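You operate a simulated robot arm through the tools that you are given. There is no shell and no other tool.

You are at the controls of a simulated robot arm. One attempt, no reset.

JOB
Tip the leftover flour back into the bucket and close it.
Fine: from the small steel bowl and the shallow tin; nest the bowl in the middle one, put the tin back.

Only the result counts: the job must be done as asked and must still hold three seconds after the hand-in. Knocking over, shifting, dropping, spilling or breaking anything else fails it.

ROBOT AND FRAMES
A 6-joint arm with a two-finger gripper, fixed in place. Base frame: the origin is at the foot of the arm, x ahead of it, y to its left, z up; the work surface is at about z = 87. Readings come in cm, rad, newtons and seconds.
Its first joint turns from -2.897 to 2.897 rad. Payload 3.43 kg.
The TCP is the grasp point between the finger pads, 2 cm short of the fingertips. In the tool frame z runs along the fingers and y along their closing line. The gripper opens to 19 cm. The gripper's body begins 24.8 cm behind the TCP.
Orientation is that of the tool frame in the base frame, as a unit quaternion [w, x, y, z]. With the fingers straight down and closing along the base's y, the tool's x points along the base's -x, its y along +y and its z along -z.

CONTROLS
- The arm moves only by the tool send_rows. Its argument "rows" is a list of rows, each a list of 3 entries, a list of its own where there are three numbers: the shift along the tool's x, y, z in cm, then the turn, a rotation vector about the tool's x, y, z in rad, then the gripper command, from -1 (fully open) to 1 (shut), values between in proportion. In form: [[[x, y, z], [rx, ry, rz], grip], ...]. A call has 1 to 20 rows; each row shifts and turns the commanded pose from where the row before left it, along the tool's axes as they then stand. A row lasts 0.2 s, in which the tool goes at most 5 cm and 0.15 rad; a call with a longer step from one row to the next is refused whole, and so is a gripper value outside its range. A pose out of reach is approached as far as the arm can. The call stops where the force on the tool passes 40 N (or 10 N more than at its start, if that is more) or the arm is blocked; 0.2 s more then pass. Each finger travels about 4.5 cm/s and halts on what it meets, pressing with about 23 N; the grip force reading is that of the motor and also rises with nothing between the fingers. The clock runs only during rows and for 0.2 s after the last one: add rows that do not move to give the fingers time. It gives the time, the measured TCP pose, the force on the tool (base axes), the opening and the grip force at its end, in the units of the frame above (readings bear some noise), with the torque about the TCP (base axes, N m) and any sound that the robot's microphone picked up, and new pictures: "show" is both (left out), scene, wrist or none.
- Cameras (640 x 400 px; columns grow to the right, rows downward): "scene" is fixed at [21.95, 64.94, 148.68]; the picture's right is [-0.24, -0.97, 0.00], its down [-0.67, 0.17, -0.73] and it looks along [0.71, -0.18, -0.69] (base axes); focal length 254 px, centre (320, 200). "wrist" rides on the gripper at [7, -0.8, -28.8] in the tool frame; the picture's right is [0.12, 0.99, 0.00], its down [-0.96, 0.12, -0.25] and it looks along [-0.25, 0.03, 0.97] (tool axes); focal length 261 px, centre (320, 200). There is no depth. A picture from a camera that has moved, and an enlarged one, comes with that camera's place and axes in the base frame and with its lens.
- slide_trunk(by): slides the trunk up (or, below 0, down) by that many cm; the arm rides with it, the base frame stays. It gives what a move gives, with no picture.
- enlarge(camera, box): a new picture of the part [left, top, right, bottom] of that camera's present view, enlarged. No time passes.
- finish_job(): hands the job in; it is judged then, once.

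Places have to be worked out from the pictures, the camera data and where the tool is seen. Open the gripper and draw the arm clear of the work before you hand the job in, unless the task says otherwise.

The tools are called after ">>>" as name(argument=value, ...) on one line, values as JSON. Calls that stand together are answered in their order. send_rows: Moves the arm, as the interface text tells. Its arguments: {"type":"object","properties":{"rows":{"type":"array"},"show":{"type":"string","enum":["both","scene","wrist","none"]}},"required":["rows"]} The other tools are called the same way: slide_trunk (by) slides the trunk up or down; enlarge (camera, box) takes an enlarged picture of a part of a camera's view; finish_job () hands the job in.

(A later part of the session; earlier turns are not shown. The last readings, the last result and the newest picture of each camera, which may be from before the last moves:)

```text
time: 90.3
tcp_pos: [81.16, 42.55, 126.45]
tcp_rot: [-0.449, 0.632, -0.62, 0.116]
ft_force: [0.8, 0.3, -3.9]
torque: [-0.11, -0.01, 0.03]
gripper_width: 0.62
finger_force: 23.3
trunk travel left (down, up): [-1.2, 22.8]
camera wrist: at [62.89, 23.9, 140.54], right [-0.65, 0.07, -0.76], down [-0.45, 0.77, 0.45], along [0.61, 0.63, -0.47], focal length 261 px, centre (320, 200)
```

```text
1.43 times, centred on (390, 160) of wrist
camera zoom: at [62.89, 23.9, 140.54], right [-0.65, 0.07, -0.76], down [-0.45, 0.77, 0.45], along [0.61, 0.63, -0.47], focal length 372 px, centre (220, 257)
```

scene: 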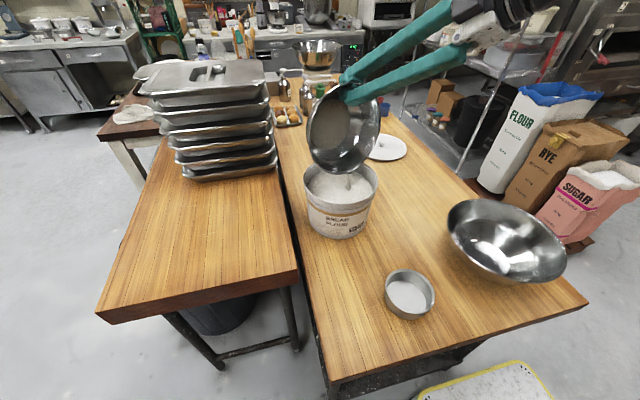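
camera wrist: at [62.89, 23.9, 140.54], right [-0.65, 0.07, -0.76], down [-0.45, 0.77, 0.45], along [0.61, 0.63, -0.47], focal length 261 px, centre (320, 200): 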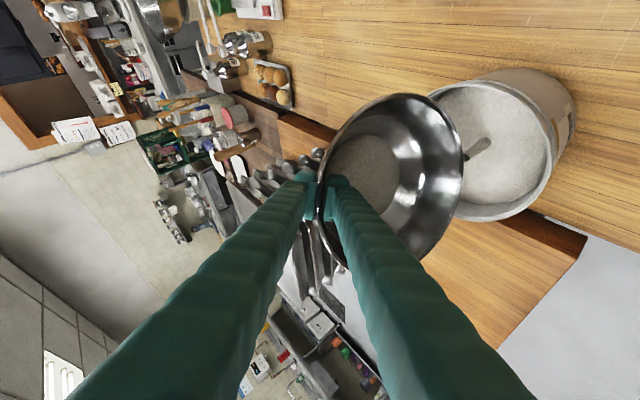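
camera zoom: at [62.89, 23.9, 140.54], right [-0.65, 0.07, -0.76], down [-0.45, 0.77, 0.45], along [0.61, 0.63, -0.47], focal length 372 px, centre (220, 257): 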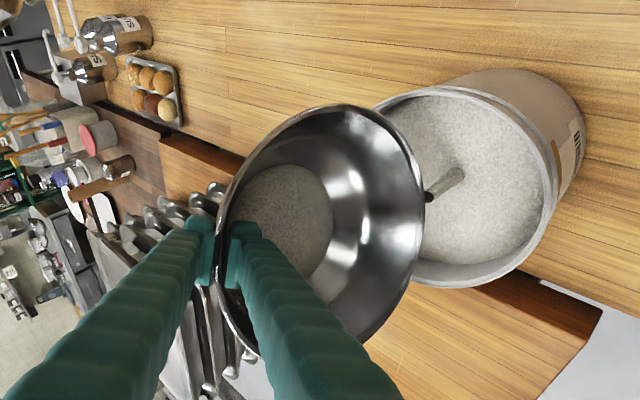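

Flour is flowing into the middle of the bucket. I continue to φ=180°, q=25° (tilt ≈96°).

>>> send_rows(rows=[[[-0.855, 0.584, -0.827], [0.0311, -0.0158, -0.1047], 1], [[-0.923, 0.465, -0.829], [0.0326, -0.0125, -0.1047], 1], [[-0.975, 0.339, -0.83], [0.0337, -0.009, -0.1047], 1], [[-1.011, 0.206, -0.831], [0.0345, -0.0054, -0.1047], 1], [[-1.031, 0.071, -0.829], [0.0349, -0.0018, -0.1047], 1], [[0, 0, 0], [0, 0, 0], 1], [[0, 0, 0], [0, 0, 0], 1], [[0, 0, 0], [0, 0, 0], 1]])

>>> enlarge(camera="scene", box=[280, 60, 480, 250])

>>> enlarge(camera="wrist", box=[220, 80, 560, 360])

```text
time: 92.2
tcp_pos: [75.34, 45.17, 128.37]
tcp_rot: [-0.468, 0.733, -0.415, 0.265]
ft_force: [-1.3, -0.2, -3.2]
torque: [0.0, 0.09, 0.0]
gripper_width: 0.6
finger_force: 23.1
trunk travel left (down, up): [-1.2, 22.8]
camera wrist: at [56.85, 25.75, 141.33], right [-0.29, -0.32, -0.9], down [-0.73, 0.68, 0.0], along [0.62, 0.66, -0.43], focal length 261 px, centre (320, 200)
```

scene: 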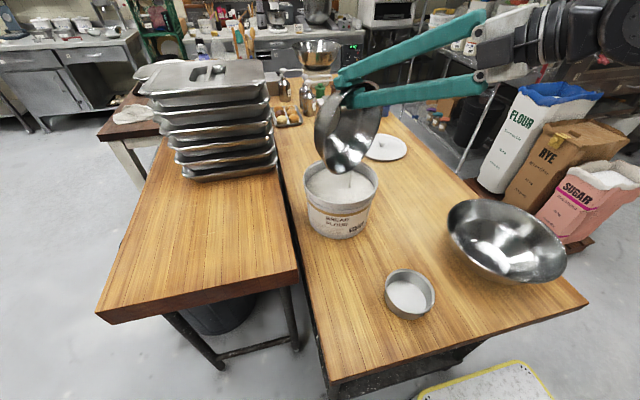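
wrist: 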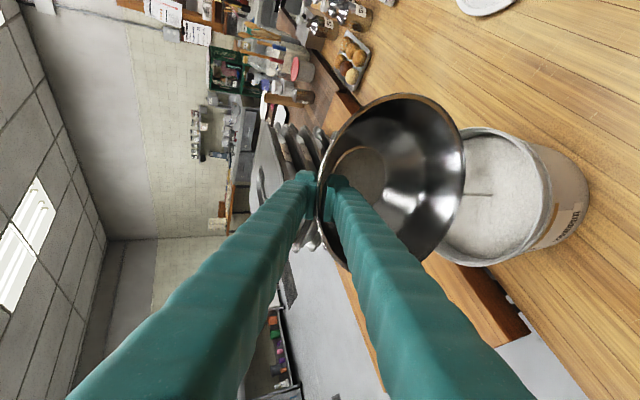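

```text
2.11 times, centred on (380, 155) of scene
camera zoom: at [21.95, 64.94, 148.68], right [-0.24, -0.97, 0.0], down [-0.67, 0.17, -0.73], along [0.71, -0.18, -0.69], focal length 534 px, centre (194, 295)
```

zoom: 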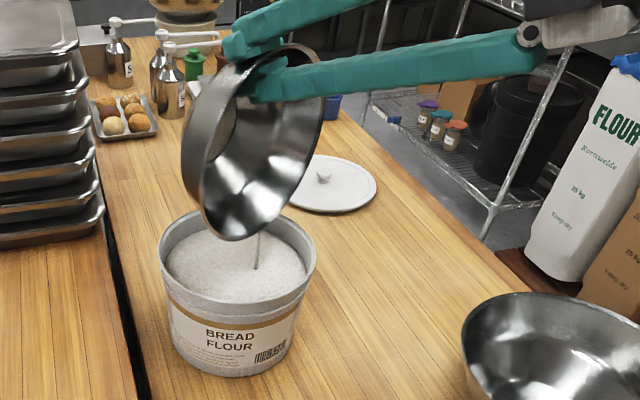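

```text
1.43 times, centred on (390, 220) of wrist
camera zoom: at [56.85, 25.75, 141.33], right [-0.29, -0.32, -0.9], down [-0.73, 0.68, 0.0], along [0.62, 0.66, -0.43], focal length 372 px, centre (220, 171)
```

zoom: 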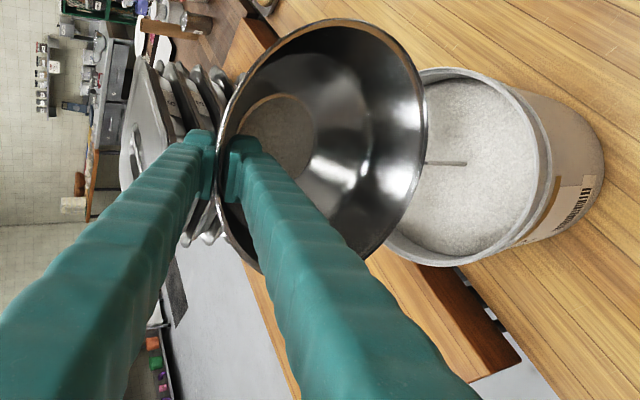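

A smaller amount remains at the bowl's bottom. I pitch up a further 9° (tilt ≈105°), keeping the lip above the bucket, and wait.

>>> send_rows(rows=[[[0.01, 0.06, -0.93], [0.0393, 0, 0], 1], [[0.01, 0.07, -0.93], [0.0393, 0, 0], 1], [[0.01, 0.07, -0.93], [0.0393, 0, 0], 1], [[0.01, 0.08, -0.93], [0.0393, 0, 0], 1], [[0, 0, 0], [0, 0, 0], 1], [[0, 0, 0], [0, 0, 0], 1], [[0, 0, 0], [0, 0, 0], 1], [[0, 0, 0], [0, 0, 0], 1], [[0, 0, 0], [0, 0, 0], 1]])

>>> enlarge(camera="scene", box=[280, 60, 480, 250])

>>> enlarge(camera="wrist", box=[220, 80, 560, 360])

```text
time: 94.2
tcp_pos: [72.34, 43.2, 129.56]
tcp_rot: [-0.525, 0.694, -0.393, 0.296]
ft_force: [1.0, 0.3, -2.6]
torque: [0.0, 0.16, -0.02]
gripper_width: 0.6
finger_force: 23.0
trunk travel left (down, up): [-1.2, 22.8]
camera wrist: at [52.4, 22.97, 138.23], right [-0.17, -0.24, -0.96], down [-0.73, 0.69, -0.04], along [0.67, 0.69, -0.29], focal length 261 px, centre (320, 200)
```

scene: 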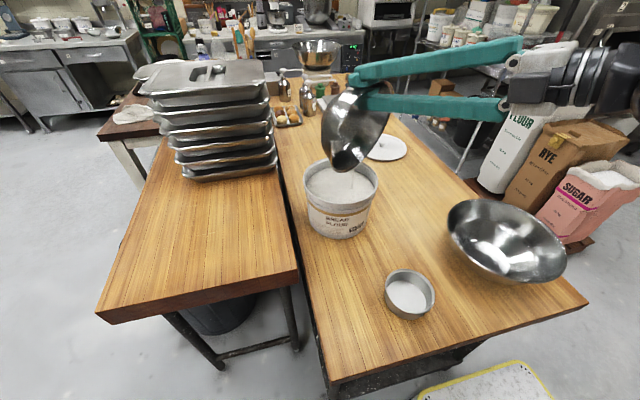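
wrist: 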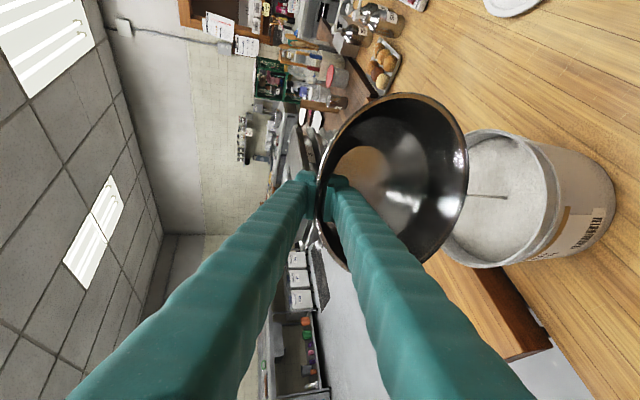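

```text
2.11 times, centred on (380, 155) of scene
camera zoom: at [21.95, 64.94, 148.68], right [-0.24, -0.97, 0.0], down [-0.67, 0.17, -0.73], along [0.71, -0.18, -0.69], focal length 534 px, centre (194, 295)
```

zoom: 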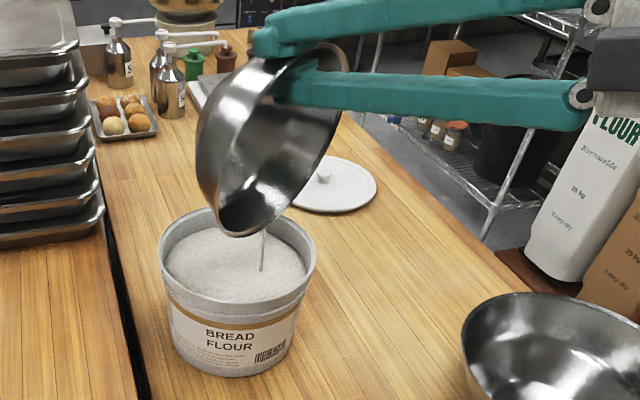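

```text
1.43 times, centred on (390, 220) of wrist
camera zoom: at [52.4, 22.97, 138.23], right [-0.17, -0.24, -0.96], down [-0.73, 0.69, -0.04], along [0.67, 0.69, -0.29], focal length 372 px, centre (220, 171)
```

zoom: 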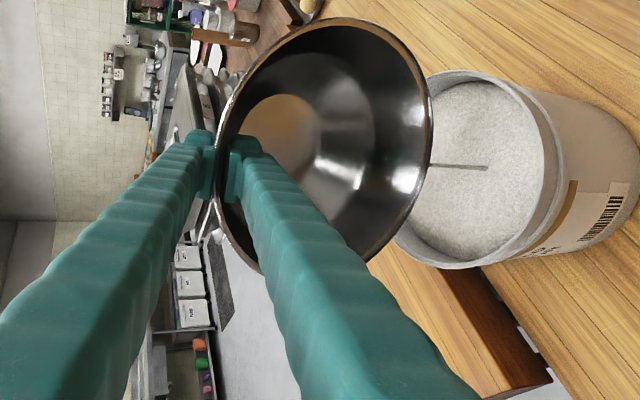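

Nearly empty, with a thin trickle still falling. I wait another couple of seconds.

>>> send_rows(rows=[[[0, 0, 0], [0, 0, 0], 1], [[0, 0, 0], [0, 0, 0], 1], [[0, 0, 0], [0, 0, 0], 1], [[0, 0, 0], [0, 0, 0], 1], [[0, 0, 0], [0, 0, 0], 1], [[0, 0, 0], [0, 0, 0], 1], [[0, 0, 0], [0, 0, 0], 1], [[0, 0, 0], [0, 0, 0], 1], [[0, 0, 0], [0, 0, 0], 1], [[0, 0, 0], [0, 0, 0], 1]])

>>> enlarge(camera="scene", box=[280, 60, 480, 250])

>>> enlarge(camera="wrist", box=[300, 80, 480, 260])

```text
time: 96.3
tcp_pos: [72.35, 43.22, 129.62]
tcp_rot: [-0.524, 0.694, -0.393, 0.298]
ft_force: [0.1, 0.5, -2.7]
torque: [-0.04, 0.1, 0.01]
gripper_width: 0.59
finger_force: 22.5
trunk travel left (down, up): [-1.2, 22.8]
camera wrist: at [52.4, 22.97, 138.23], right [-0.17, -0.24, -0.96], down [-0.73, 0.69, -0.04], along [0.67, 0.69, -0.29], focal length 261 px, centre (320, 200)
```

scene: 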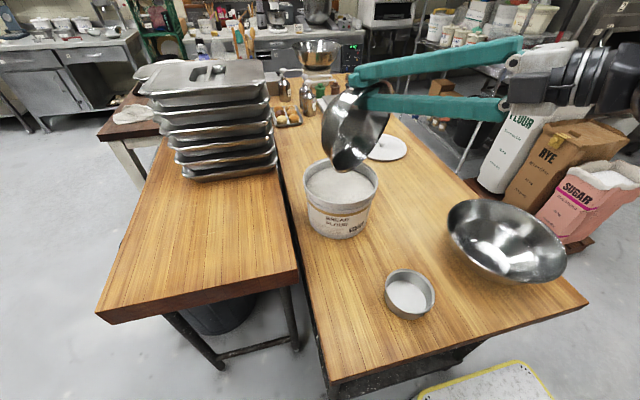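
wrist: 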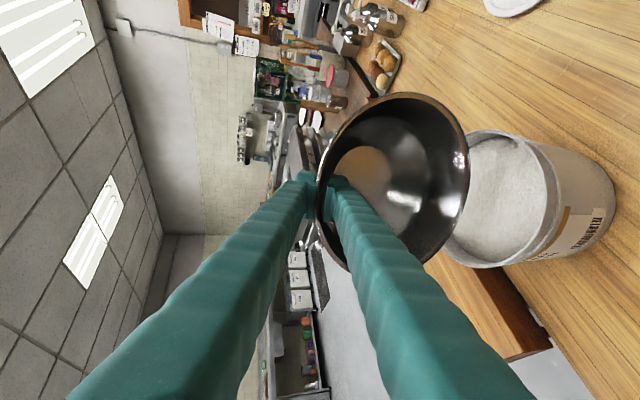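

```text
2.11 times, centred on (380, 155) of scene
camera zoom: at [21.95, 64.94, 148.68], right [-0.24, -0.97, 0.0], down [-0.67, 0.17, -0.73], along [0.71, -0.18, -0.69], focal length 534 px, centre (194, 295)
```

zoom: 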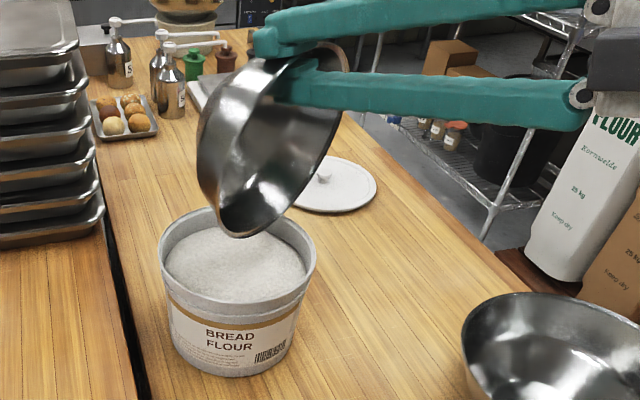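

```text
2.22 times, centred on (390, 170) of wrist
camera zoom: at [52.4, 22.97, 138.23], right [-0.17, -0.24, -0.96], down [-0.73, 0.69, -0.04], along [0.67, 0.69, -0.29], focal length 579 px, centre (164, 267)
```

zoom: 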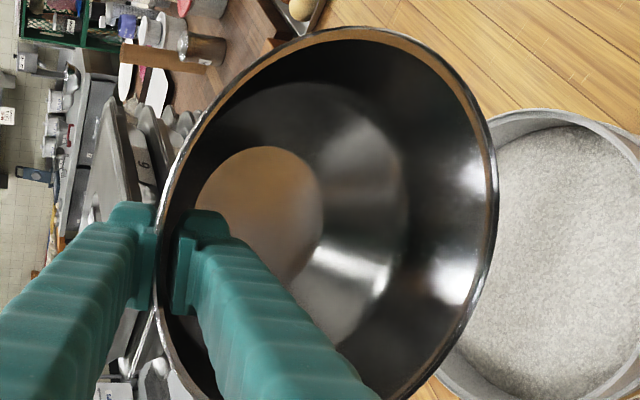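

The bowl is empty (2.7 N) and the trickle has stopped; flour level is below the bucket's rim and nothing is spilled. I unroll the bowl at a safe height while moving away from the bucket.

>>> send_rows(rows=[[[0.352, 0.187, -0.67], [-0.0174, 0.0011, 0.1222], 1], [[0.373, 0.155, -0.667], [-0.0172, 0.0032, 0.1222], 1], [[0.392, 0.119, -0.663], [-0.0166, 0.0052, 0.1222], 1], [[0.408, 0.081, -0.66], [-0.0159, 0.0072, 0.1222], 1], [[0.42, 0.041, -0.656], [-0.0149, 0.0091, 0.1222], 1], [[0.429, -0.001, -0.651], [-0.0137, 0.0109, 0.1222], 1], [[0.433, -0.045, -0.647], [-0.0122, 0.0124, 0.1222], 1], [[0.433, -0.091, -0.643], [-0.0106, 0.0138, 0.1222], 1], [[0.428, -0.136, -0.638], [-0.0089, 0.015, 0.1222], 1], [[0.418, -0.182, -0.633], [-0.007, 0.016, 0.1222], 1], [[0.403, -0.228, -0.628], [-0.005, 0.0167, 0.1222], 1], [[0.383, -0.273, -0.622], [-0.0029, 0.0172, 0.1222], 1], [[0.357, -0.316, -0.617], [-0.0008, 0.0174, 0.1222], 1], [[0.327, -0.358, -0.611], [0.0014, 0.0174, 0.1222], 1], [[0.291, -0.396, -0.605], [0.0035, 0.0171, 0.1222], 1], [[0.251, -0.432, -0.599], [0.0055, 0.0165, 0.1222], 1], [[0.206, -0.463, -0.593], [0.0075, 0.0158, 0.1222], 1], [[0.157, -0.49, -0.586], [0.0094, 0.0147, 0.1222], 1], [[0.104, -0.511, -0.58], [0.0111, 0.0135, 0.1222], 1], [[0.049, -0.526, -0.573], [0.0127, 0.012, 0.1222], 1]])

```text
time: 100.5
tcp_pos: [64.05, 30.0, 129.49]
tcp_rot: [0.346, 0.147, 0.878, 0.296]
ft_force: [-0.3, -0.2, -3.5]
torque: [-0.26, 0.13, -0.02]
gripper_width: 0.59
finger_force: 22.9
trunk travel left (down, up): [-1.2, 22.8]
camera wrist: at [38.9, 20.52, 142.22], right [-0.03, 0.83, 0.56], down [0.52, -0.46, 0.72], along [0.85, 0.31, -0.42], focal length 261 px, centre (320, 200)
```

scene: 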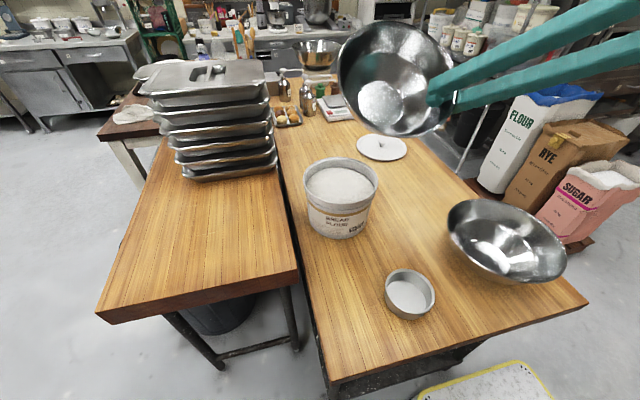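
wrist: 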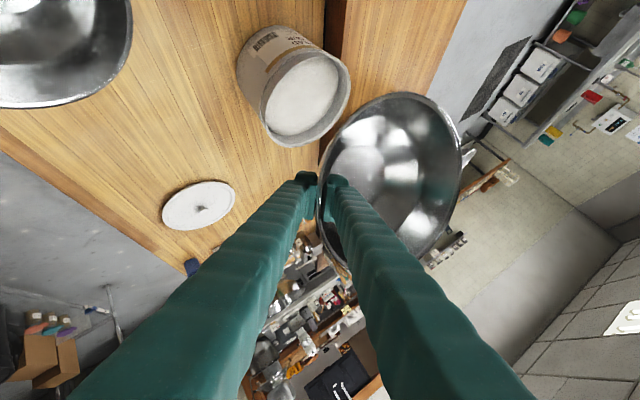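

Halfway unrolled, bowl clean inside. I finish unrolling and level it.

>>> send_rows(rows=[[[0, 0, 0], [0.0404, 0.0312, 0.079], 1], [[0, 0, 0], [0.0428, 0.028, 0.079], 1], [[0, 0, 0], [0.0448, 0.0245, 0.079], 1], [[0, 0, 0], [0.0466, 0.0209, 0.079], 1], [[0, 0, 0], [0.0481, 0.0171, 0.079], 1], [[0, 0, 0], [0.0493, 0.0133, 0.079], 1], [[0, 0, 0], [0.0502, 0.0094, 0.079], 1], [[0, 0, 0], [0.0508, 0.0054, 0.079], 1]])

>>> enlarge(camera="scene", box=[410, 180, 590, 300])

>>> enlarge(camera="scene", box=[300, 20, 480, 160])

```text
time: 102.3
tcp_pos: [63.83, 30.02, 129.52]
tcp_rot: [0.139, 0.447, 0.854, 0.227]
ft_force: [-0.2, -0.6, -2.3]
torque: [-0.15, 0.14, -0.02]
gripper_width: 0.59
finger_force: 22.9
trunk travel left (down, up): [-1.2, 22.8]
camera wrist: at [46.75, 27.75, 153.63], right [0.63, 0.59, 0.5], down [0.51, -0.8, 0.3], along [0.58, 0.07, -0.81], focal length 261 px, centre (320, 200)
```

scene: 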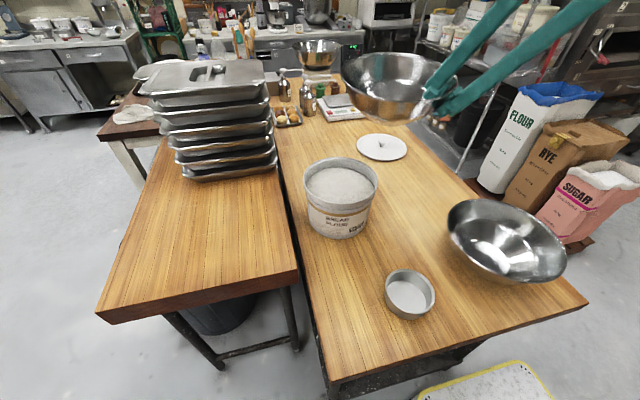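
wrist: 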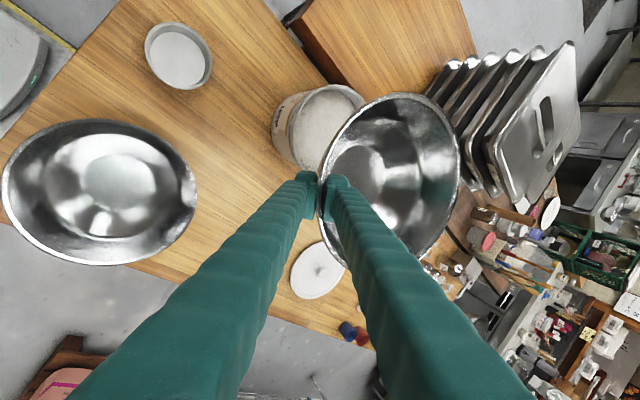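

```text
3.33 times, centred on (500, 240) of scene
camera zoom: at [21.95, 64.94, 148.68], right [-0.24, -0.97, 0.0], down [-0.67, 0.17, -0.73], along [0.71, -0.18, -0.69], focal length 845 px, centre (-280, 67)
```

zoom: 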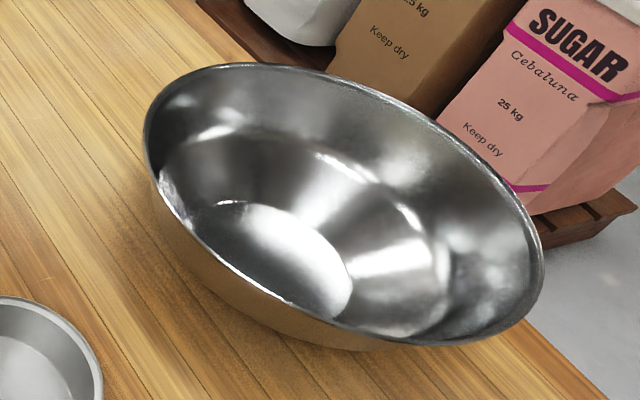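

```text
2.86 times, centred on (390, 90) of scene
camera zoom: at [21.95, 64.94, 148.68], right [-0.24, -0.97, 0.0], down [-0.67, 0.17, -0.73], along [0.71, -0.18, -0.69], focal length 724 px, centre (120, 514)
```

zoom: 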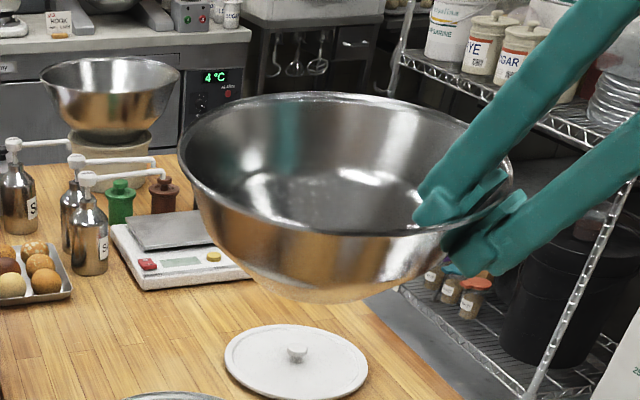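

The small bowl hangs nearly level. Before nesting, I want its exact pose in the hand; I zoom the wrist view on its rim.

>>> enlarge(camera="wrist", box=[290, 80, 490, 280])

>>> enlarge(camera="wrist", box=[0, 90, 220, 290])

```text
2.00 times, centred on (390, 180) of wrist
camera zoom: at [46.75, 27.75, 153.63], right [0.63, 0.59, 0.5], down [0.51, -0.8, 0.3], along [0.58, 0.07, -0.81], focal length 521 px, centre (180, 240)
```

zoom: 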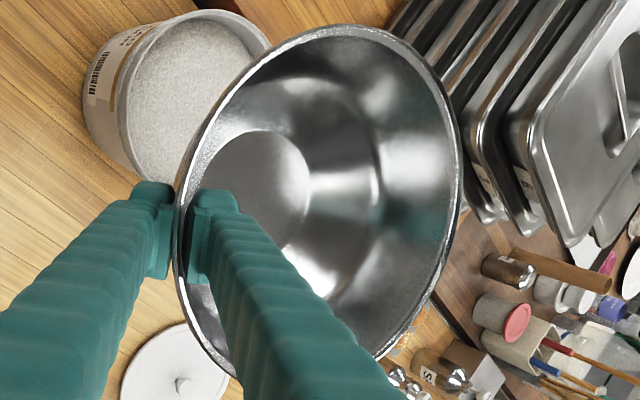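

```text
2.00 times, centred on (110, 190) of wrist
camera zoom: at [46.75, 27.75, 153.63], right [0.63, 0.59, 0.5], down [0.51, -0.8, 0.3], along [0.58, 0.07, -0.81], focal length 521 px, centre (740, 220)
```

zoom: 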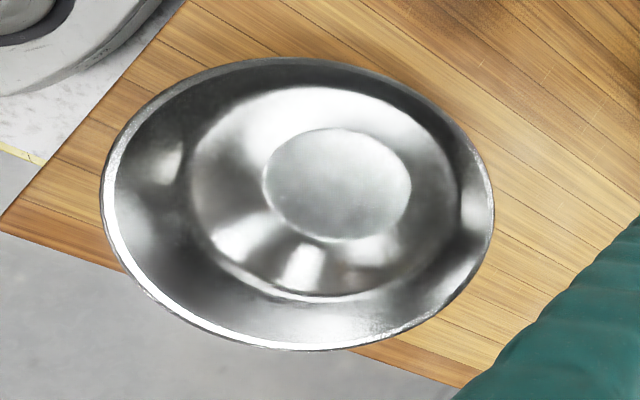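

The fit shows the bowl centre ≈10.3 cm out and 1 cm left of the TCP, rim radius ≈11.6, level at pitch ≈61.5°. The middle bowl is centred at about (50.4, 9.8), rim radius ≈13.4 at z≈97.5. I level and carry the small bowl high over it.

>>> send_rows(rows=[[[0, 0, 0], [0.042, 0.003, 0], 1], [[-0.34, -1.0, -0.53], [0, 0, 0], 1], [[-0.68, -2.0, -1.06], [0, 0, 0], 1], [[-0.68, -2.0, -1.06], [0, 0, 0], 1], [[-0.68, -2.0, -1.06], [0, 0, 0], 1], [[-0.68, -2.0, -1.06], [0, 0, 0], 1], [[-0.68, -2.0, -1.06], [0, 0, 0], 1], [[-0.68, -2.0, -1.06], [0, 0, 0], 1], [[-0.68, -2.0, -1.06], [0, 0, 0], 1], [[-0.68, -2.0, -1.06], [0, 0, 0], 1], [[-0.68, -2.0, -1.06], [0, 0, 0], 1], [[-0.68, -2.0, -1.06], [0, 0, 0], 1], [[-0.68, -2.0, -1.06], [0, 0, 0], 1], [[-0.68, -2.0, -1.06], [0, 0, 0], 1], [[-0.68, -2.0, -1.06], [0, 0, 0], 1], [[-0.34, -1.0, -0.53], [0, 0, 0], 1]])

```text
time: 105.8
tcp_pos: [43.19, 4.35, 129.72]
tcp_rot: [0.128, 0.448, 0.859, 0.21]
ft_force: [0.2, 0.0, -3.0]
torque: [-0.17, 0.27, -0.01]
gripper_width: 0.6
finger_force: 22.8
trunk travel left (down, up): [-1.2, 22.8]
camera wrist: at [26.89, 2.48, 154.4], right [0.65, 0.6, 0.47], down [0.52, -0.8, 0.3], along [0.55, 0.05, -0.83], focal length 261 px, centre (320, 200)
```

scene: 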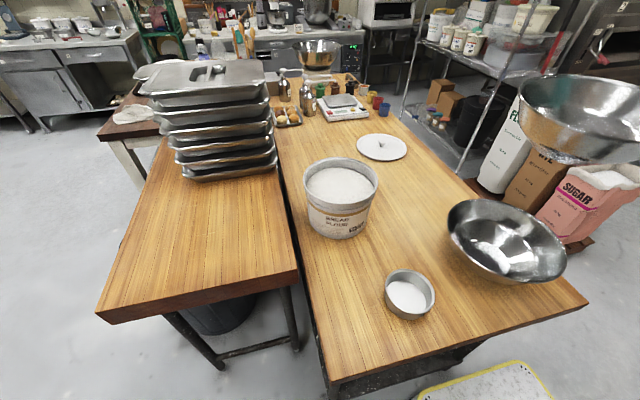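
wrist: 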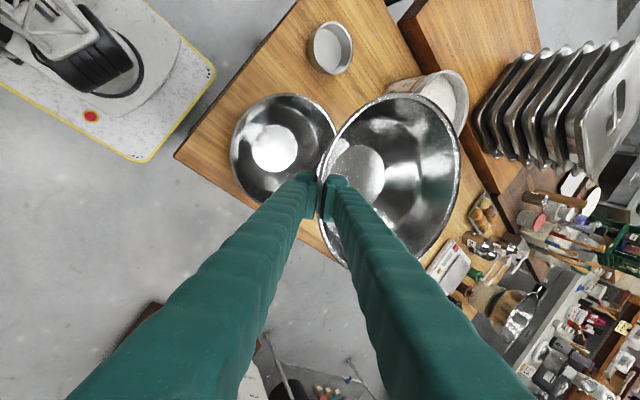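

I'm above the middle bowl; the estimates agree (M≈(50.2, 9.8)). I trim the lateral offset and descend to where the small bowl's base enters the middle bowl.

>>> send_rows(rows=[[[0.013, -0.6, 1.08], [0, 0, 0], 1], [[0.026, -1.2, 2.16], [0, 0, 0], 1], [[0.026, -1.2, 2.16], [0, 0, 0], 1], [[0.026, -1.2, 2.16], [0, 0, 0], 1], [[0.026, -1.2, 2.16], [0, 0, 0], 1], [[0.026, -1.2, 2.16], [0, 0, 0], 1], [[0.026, -1.2, 2.16], [0, 0, 0], 1], [[0.026, -1.2, 2.16], [0, 0, 0], 1], [[0.026, -1.2, 2.16], [0, 0, 0], 1], [[0.026, -1.2, 2.16], [0, 0, 0], 1], [[0.026, -1.2, 2.16], [0, 0, 0], 1], [[0.013, -0.6, 1.08], [0, 0, 0], 1]])

>>> enlarge(camera="scene", box=[420, 130, 620, 300])

>>> enlarge(camera="wrist", box=[260, 60, 500, 290])

```text
time: 108.3
tcp_pos: [43.16, 3.65, 102.37]
tcp_rot: [0.128, 0.449, 0.859, 0.211]
ft_force: [0.6, -0.6, -2.5]
torque: [-0.19, 0.26, 0.0]
gripper_width: 0.59
finger_force: 23.0
trunk travel left (down, up): [-1.2, 22.8]
camera wrist: at [26.93, 1.92, 127.16], right [0.65, 0.6, 0.47], down [0.52, -0.8, 0.3], along [0.55, 0.05, -0.83], focal length 261 px, centre (320, 200)
```

scene: 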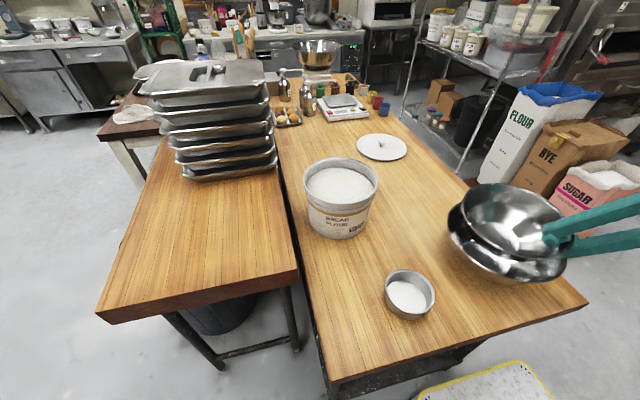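
wrist: 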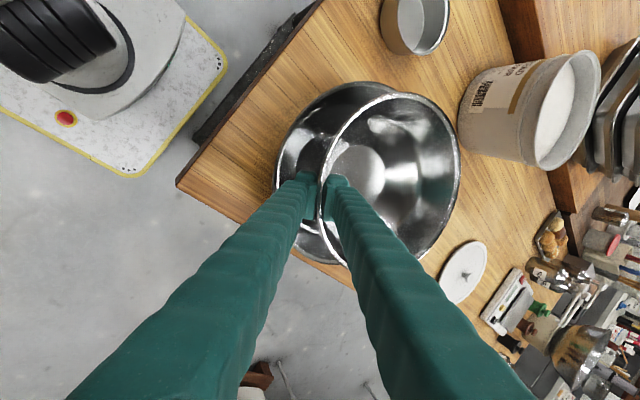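

```text
2.35 times, centred on (520, 215) of scene
camera zoom: at [21.95, 64.94, 148.68], right [-0.24, -0.97, 0.0], down [-0.67, 0.17, -0.73], along [0.71, -0.18, -0.69], focal length 596 px, centre (-151, 165)
```

zoom: 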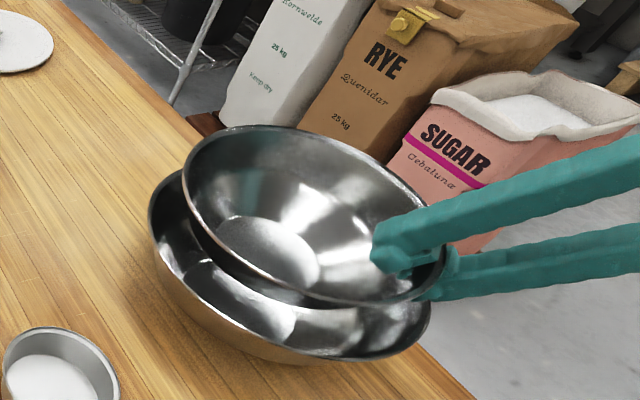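

```text
1.74 times, centred on (380, 175) of wrist
camera zoom: at [26.93, 1.92, 127.16], right [0.65, 0.6, 0.47], down [0.52, -0.8, 0.3], along [0.55, 0.05, -0.83], focal length 453 px, centre (216, 244)
```

zoom: 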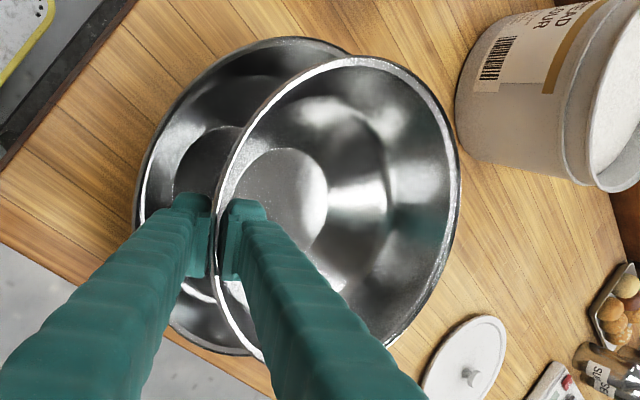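

Aligned within ~1 cm, offset outward as intended. I descend 5.5 cm slowly and check.

>>> send_rows(rows=[[[0.03, -0.475, 0.877], [0, 0, 0], 1], [[0.03, -0.475, 0.877], [0, 0, 0], 1], [[0.03, -0.475, 0.877], [0, 0, 0], 1], [[0.03, -0.475, 0.877], [0, 0, 0], 1], [[0.03, -0.475, 0.877], [0, 0, 0], 1]])

>>> enlarge(camera="scene", box=[420, 150, 620, 310])

>>> enlarge(camera="wrist", box=[260, 60, 500, 290])

```text
time: 109.5
tcp_pos: [43.14, 3.72, 97.42]
tcp_rot: [0.128, 0.449, 0.859, 0.209]
ft_force: [1.6, 0.9, 1.6]
torque: [-0.17, 0.21, 0.03]
gripper_width: 0.6
finger_force: 23.5
trunk travel left (down, up): [-1.2, 22.8]
camera wrist: at [26.83, 1.92, 122.19], right [0.65, 0.6, 0.47], down [0.52, -0.8, 0.3], along [0.56, 0.05, -0.83], focal length 261 px, centre (320, 200)
```

scene: 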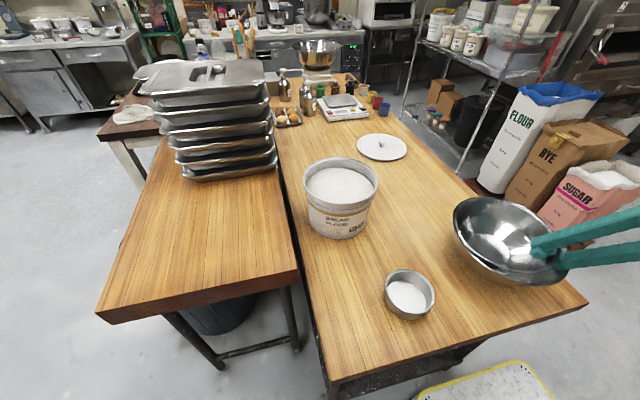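
wrist: 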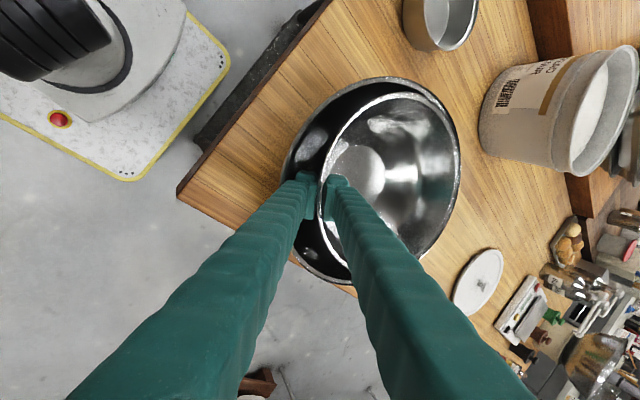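

```text
2.50 times, centred on (520, 230) of scene
camera zoom: at [21.95, 64.94, 148.68], right [-0.24, -0.97, 0.0], down [-0.67, 0.17, -0.73], along [0.71, -0.18, -0.69], focal length 634 px, centre (-180, 125)
```

zoom: 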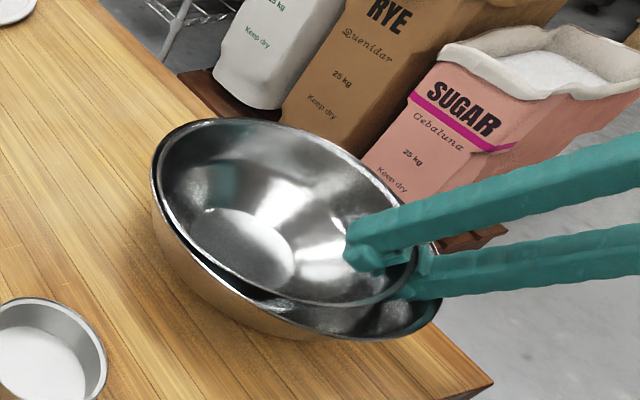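

```text
1.74 times, centred on (380, 175) of wrist
camera zoom: at [26.83, 1.92, 122.19], right [0.65, 0.6, 0.47], down [0.52, -0.8, 0.3], along [0.56, 0.05, -0.83], focal length 453 px, centre (216, 244)
```

zoom: 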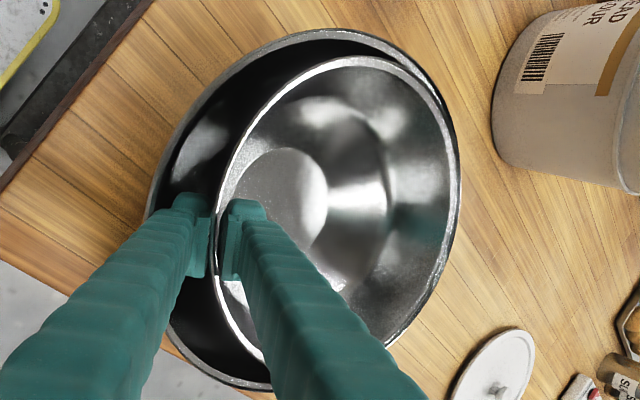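

Light contact (~4 N change): the small bowl's far wall touches the middle bowl. I shift 0.6 cm back toward the hand and lower another 1 cm, watching the force.

>>> send_rows(rows=[[[0.02, -0.26, -0.14], [0, 0, 0], 1], [[0.02, -0.26, -0.14], [0, 0, 0], 1], [[0.015, -0.24, 0.44], [0, 0, 0], 1], [[0.015, -0.24, 0.44], [0, 0, 0], 1]])

>>> enlarge(camera="wrist", box=[260, 60, 500, 290])

>>> enlarge(camera="scene", box=[440, 170, 600, 310])

```text
time: 110.5
tcp_pos: [42.73, 3.36, 96.53]
tcp_rot: [0.127, 0.449, 0.859, 0.21]
ft_force: [0.2, 0.5, 3.1]
torque: [-0.01, 0.27, -0.02]
gripper_width: 0.61
finger_force: 23.1
trunk travel left (down, up): [-1.2, 22.8]
camera wrist: at [26.34, 1.57, 121.16], right [0.65, 0.6, 0.47], down [0.52, -0.8, 0.3], along [0.55, 0.05, -0.83], focal length 261 px, centre (320, 200)
```

scene: 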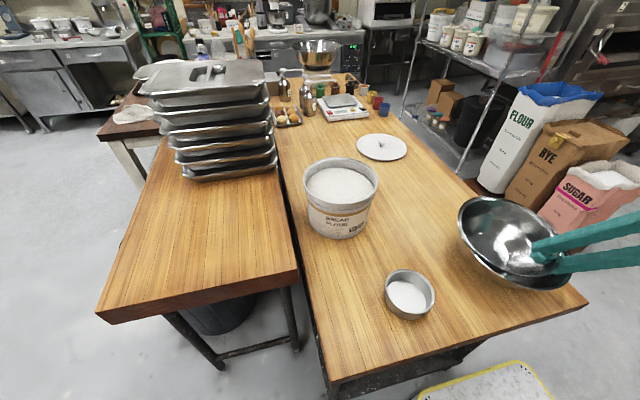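
wrist: 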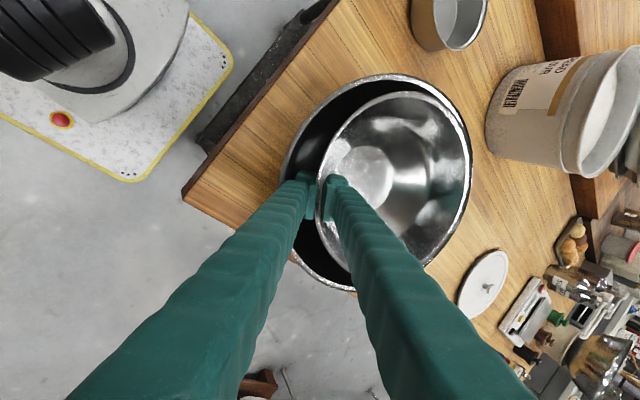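

```text
1.74 times, centred on (380, 175) of wrist
camera zoom: at [26.34, 1.57, 121.16], right [0.65, 0.6, 0.47], down [0.52, -0.8, 0.3], along [0.55, 0.05, -0.83], focal length 453 px, centre (216, 244)
```

zoom: 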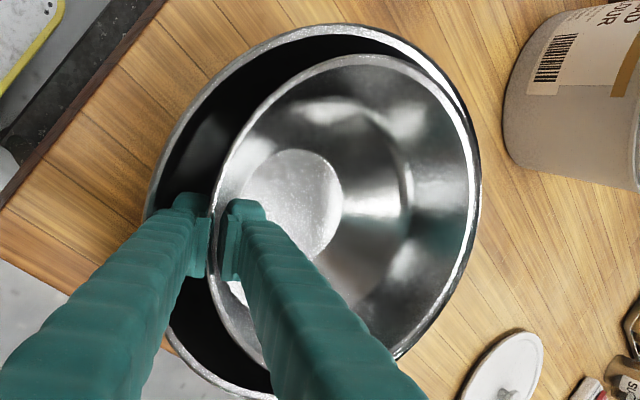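

```text
2.86 times, centred on (520, 240) of scene
camera zoom: at [21.95, 64.94, 148.68], right [-0.24, -0.97, 0.0], down [-0.67, 0.17, -0.73], along [0.71, -0.18, -0.69], focal length 724 px, centre (-251, 86)
```

zoom: 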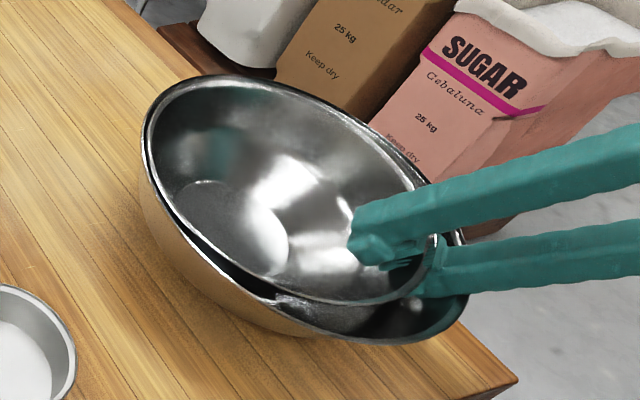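

The far walls are still touching while there's a wide gap on the hand side, so the small bowl sits too far out. I raise 1 cm, shift 1.1 cm toward the hand, and lower again.

>>> send_rows(rows=[[[-0.03, 0.475, -0.877], [0, 0, 0], 1], [[0.03, -0.48, -0.26], [0, 0, 0], 1], [[0.03, -0.48, -0.26], [0, 0, 0], 1], [[0.03, -0.475, 0.877], [0, 0, 0], 1]])

>>> enlarge(camera="wrist", box=[260, 60, 500, 290])

>>> enlarge(camera="scene", box=[440, 170, 600, 310])

```text
time: 111.5
tcp_pos: [41.71, 2.75, 96.44]
tcp_rot: [0.127, 0.449, 0.859, 0.21]
ft_force: [-0.2, -0.2, 4.0]
torque: [-0.02, 0.36, 0.02]
gripper_width: 0.63
finger_force: 22.5
trunk travel left (down, up): [-1.2, 22.8]
camera wrist: at [25.4, 1.02, 121.21], right [0.65, 0.6, 0.47], down [0.52, -0.8, 0.3], along [0.56, 0.05, -0.83], focal length 261 px, centre (320, 200)
```

scene: 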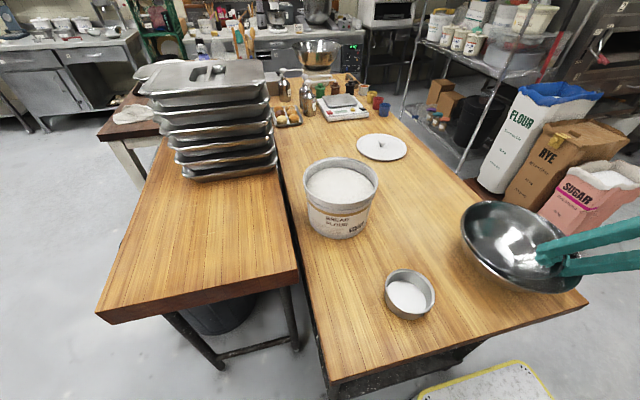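
wrist: 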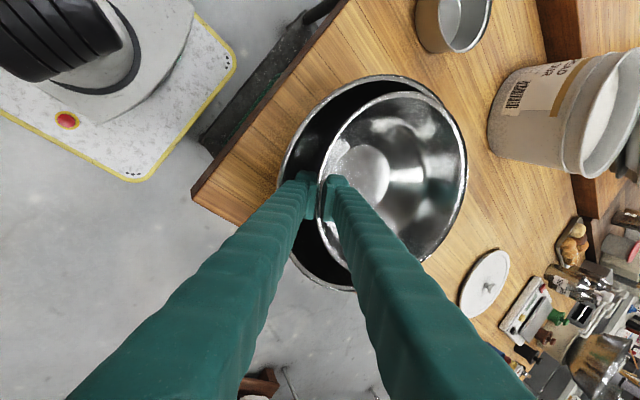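

```text
1.74 times, centred on (380, 175) of wrist
camera zoom: at [25.4, 1.02, 121.21], right [0.65, 0.6, 0.47], down [0.52, -0.8, 0.3], along [0.56, 0.05, -0.83], focal length 453 px, centre (216, 244)
```

zoom: 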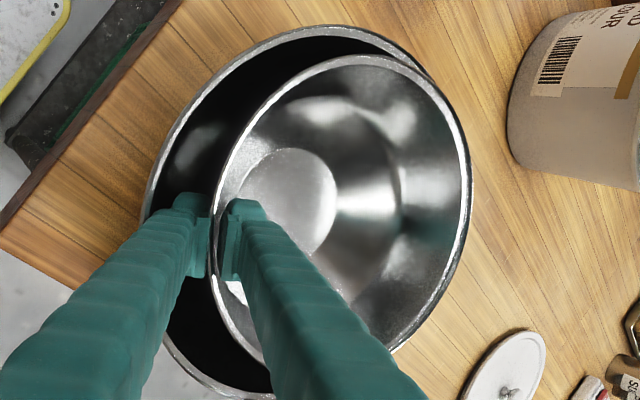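

```text
2.86 times, centred on (520, 240) of scene
camera zoom: at [21.95, 64.94, 148.68], right [-0.24, -0.97, 0.0], down [-0.67, 0.17, -0.73], along [0.71, -0.18, -0.69], focal length 724 px, centre (-251, 86)
```

zoom: 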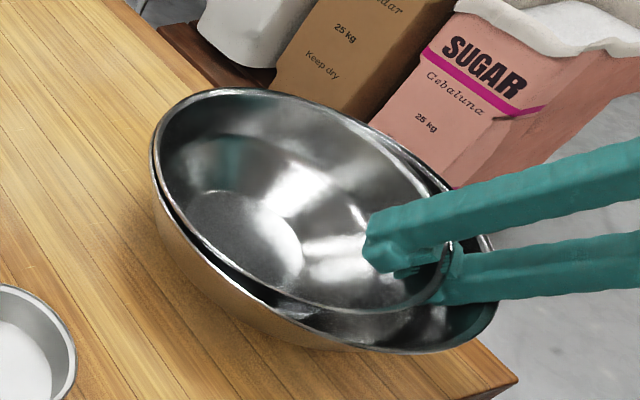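

The outer finger has been pushing the middle bowl's near wall: it moved ~3.3 cm toward the hand. I lift slightly and push back outward — the small bowl's far wall bears on the middle bowl — to return it to its place.

>>> send_rows(rows=[[[-0.015, 0.24, -0.44], [0, 0, 0], 1], [[-0.027, 0.394, 0.214], [0, 0, 0], 1], [[-0.027, 0.394, 0.214], [0, 0, 0], 1], [[-0.027, 0.394, 0.214], [0, 0, 0], 1], [[-0.027, 0.394, 0.214], [0, 0, 0], 1], [[-0.027, 0.394, 0.214], [0, 0, 0], 1], [[-0.027, 0.394, 0.214], [0, 0, 0], 1]])

>>> enlarge(camera="wrist", box=[260, 60, 500, 290])

>>> enlarge(camera="scene", box=[440, 170, 600, 310])

```text
time: 113.2
tcp_pos: [44.02, 4.02, 97.03]
tcp_rot: [0.128, 0.447, 0.86, 0.21]
ft_force: [-2.2, -0.9, -2.3]
torque: [-0.04, 0.06, 0.05]
gripper_width: 0.59
finger_force: 22.6
trunk travel left (down, up): [-1.2, 22.8]
camera wrist: at [27.74, 2.33, 121.67], right [0.65, 0.6, 0.47], down [0.52, -0.8, 0.3], along [0.56, 0.05, -0.83], focal length 261 px, centre (320, 200)
```

scene: 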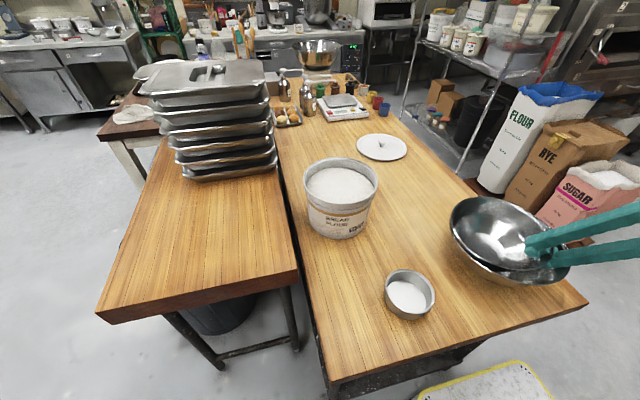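
wrist: 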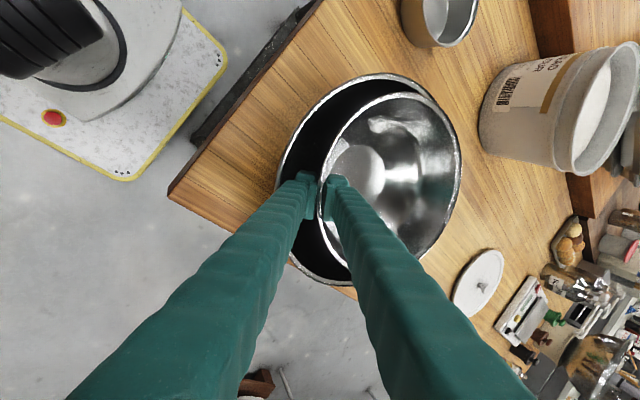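

```text
1.74 times, centred on (380, 175) of wrist
camera zoom: at [27.74, 2.33, 121.67], right [0.65, 0.6, 0.47], down [0.52, -0.8, 0.3], along [0.56, 0.05, -0.83], focal length 453 px, centre (216, 244)
```

zoom: 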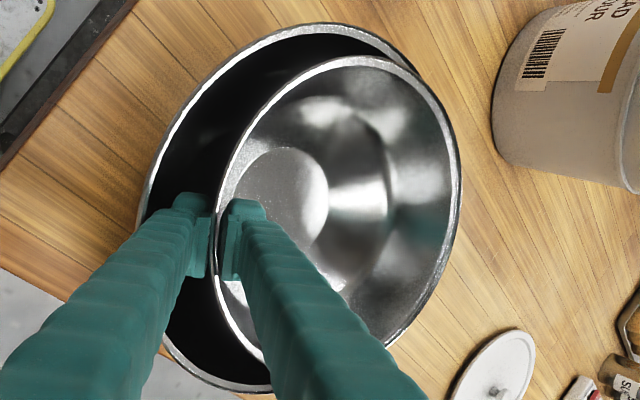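

```text
2.86 times, centred on (520, 240) of scene
camera zoom: at [21.95, 64.94, 148.68], right [-0.24, -0.97, 0.0], down [-0.67, 0.17, -0.73], along [0.71, -0.18, -0.69], focal length 724 px, centre (-251, 86)
```

zoom: 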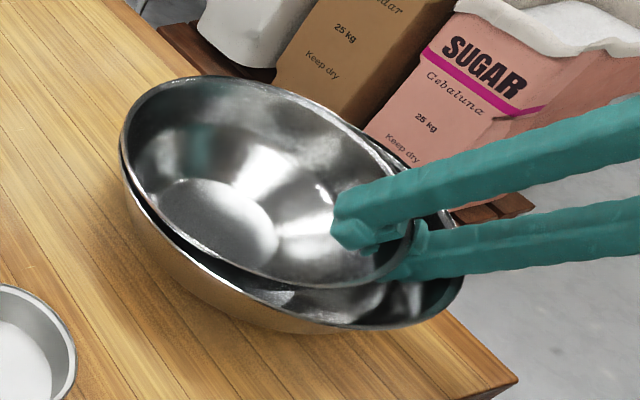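

The middle bowl is nearly back (about 0.7–0.9 cm short). I nudge it a little further outward and left.

>>> send_rows(rows=[[[0.18, 0.24, 0.13], [0, 0, 0], 1], [[0.18, 0.24, 0.13], [0, 0, 0], 1], [[0.18, 0.24, 0.13], [0, 0, 0], 1]])

>>> enlarge(camera="scene", box=[410, 180, 590, 300])

>>> enlarge(camera="wrist", box=[260, 60, 500, 290])

```text
time: 114.0
tcp_pos: [44.33, 5.06, 96.89]
tcp_rot: [0.128, 0.45, 0.858, 0.21]
ft_force: [-1.7, -0.8, -1.5]
torque: [0.05, 0.14, 0.02]
gripper_width: 0.61
finger_force: 23.1
trunk travel left (down, up): [-1.2, 22.8]
camera wrist: at [28.09, 3.26, 121.63], right [0.65, 0.6, 0.47], down [0.52, -0.8, 0.3], along [0.55, 0.05, -0.83], focal length 261 px, centre (320, 200)
```

scene: 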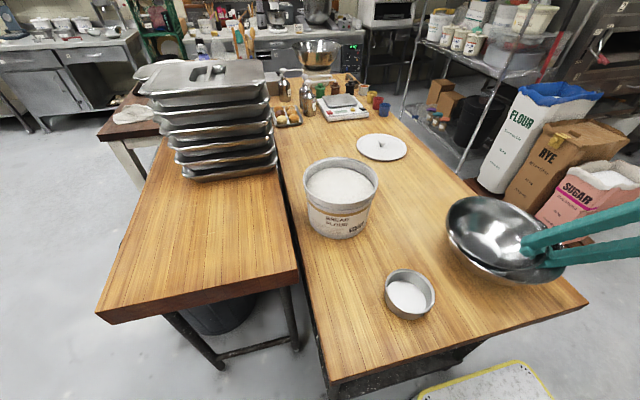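
wrist: 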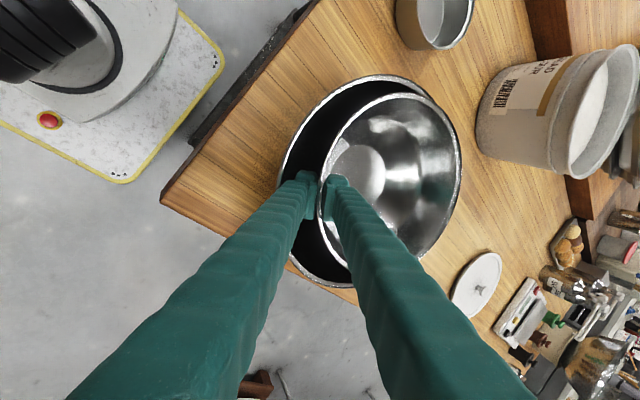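

```text
3.33 times, centred on (500, 240) of scene
camera zoom: at [21.95, 64.94, 148.68], right [-0.24, -0.97, 0.0], down [-0.67, 0.17, -0.73], along [0.71, -0.18, -0.69], focal length 845 px, centre (-280, 67)
```

zoom: 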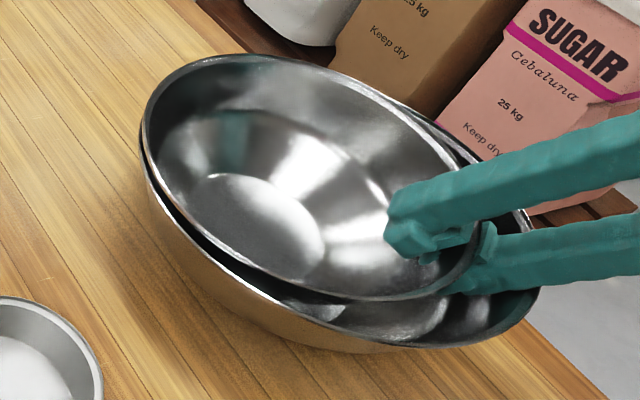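

```text
1.74 times, centred on (380, 175) of wrist
camera zoom: at [28.09, 3.26, 121.63], right [0.65, 0.6, 0.47], down [0.52, -0.8, 0.3], along [0.55, 0.05, -0.83], focal length 453 px, centre (216, 244)
```

zoom: 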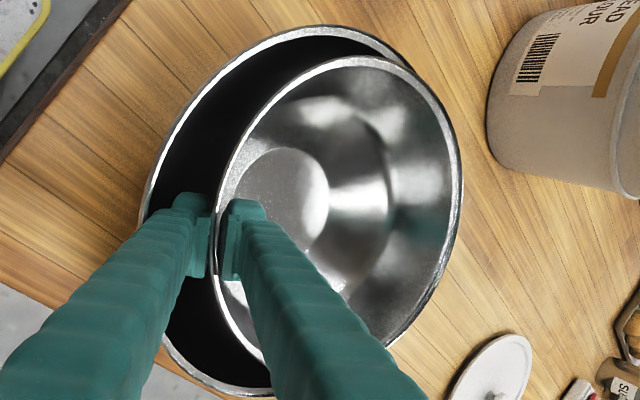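

The middle bowl is back within a few mm of its original place. The fingers form a V when closed, so the outer one limits how deep I can go; I lower along a path of 1.2 cm down while easing 0.9 cm back and 0.8 cm right, watching the forces.

>>> send_rows(rows=[[[-0.177, -0.354, 0.156], [0, 0, 0], 1], [[-0.177, -0.354, 0.156], [0, 0, 0], 1]], show="wrist")

>>> enlarge(camera="scene", box=[410, 180, 590, 300])

```text
time: 114.5
tcp_pos: [44.3, 4.38, 96.3]
tcp_rot: [0.127, 0.448, 0.86, 0.21]
ft_force: [-5.7, 1.3, 9.5]
torque: [-0.23, 0.6, 0.01]
gripper_width: 0.63
finger_force: 23.1
trunk travel left (down, up): [-1.2, 22.8]
camera wrist: at [27.9, 2.71, 121.09], right [0.65, 0.6, 0.47], down [0.52, -0.8, 0.3], along [0.56, 0.05, -0.83], focal length 261 px, centre (320, 200)
```

wrist: 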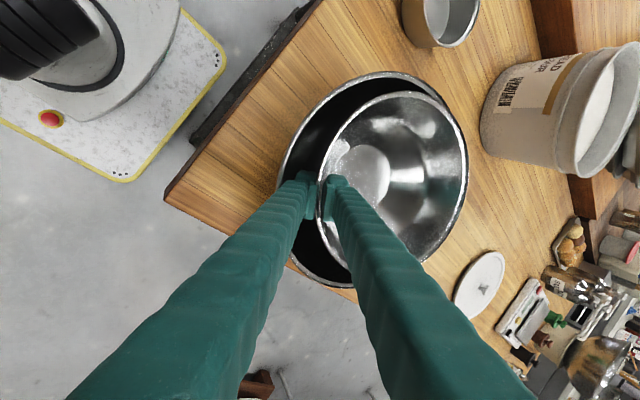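

```text
3.33 times, centred on (500, 240) of scene
camera zoom: at [21.95, 64.94, 148.68], right [-0.24, -0.97, 0.0], down [-0.67, 0.17, -0.73], along [0.71, -0.18, -0.69], focal length 845 px, centre (-280, 67)
```

zoom: 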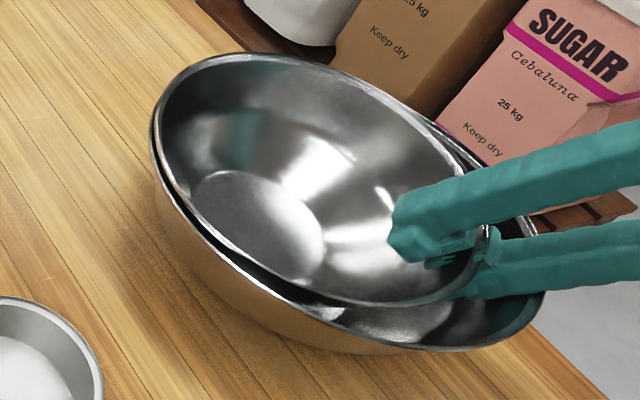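

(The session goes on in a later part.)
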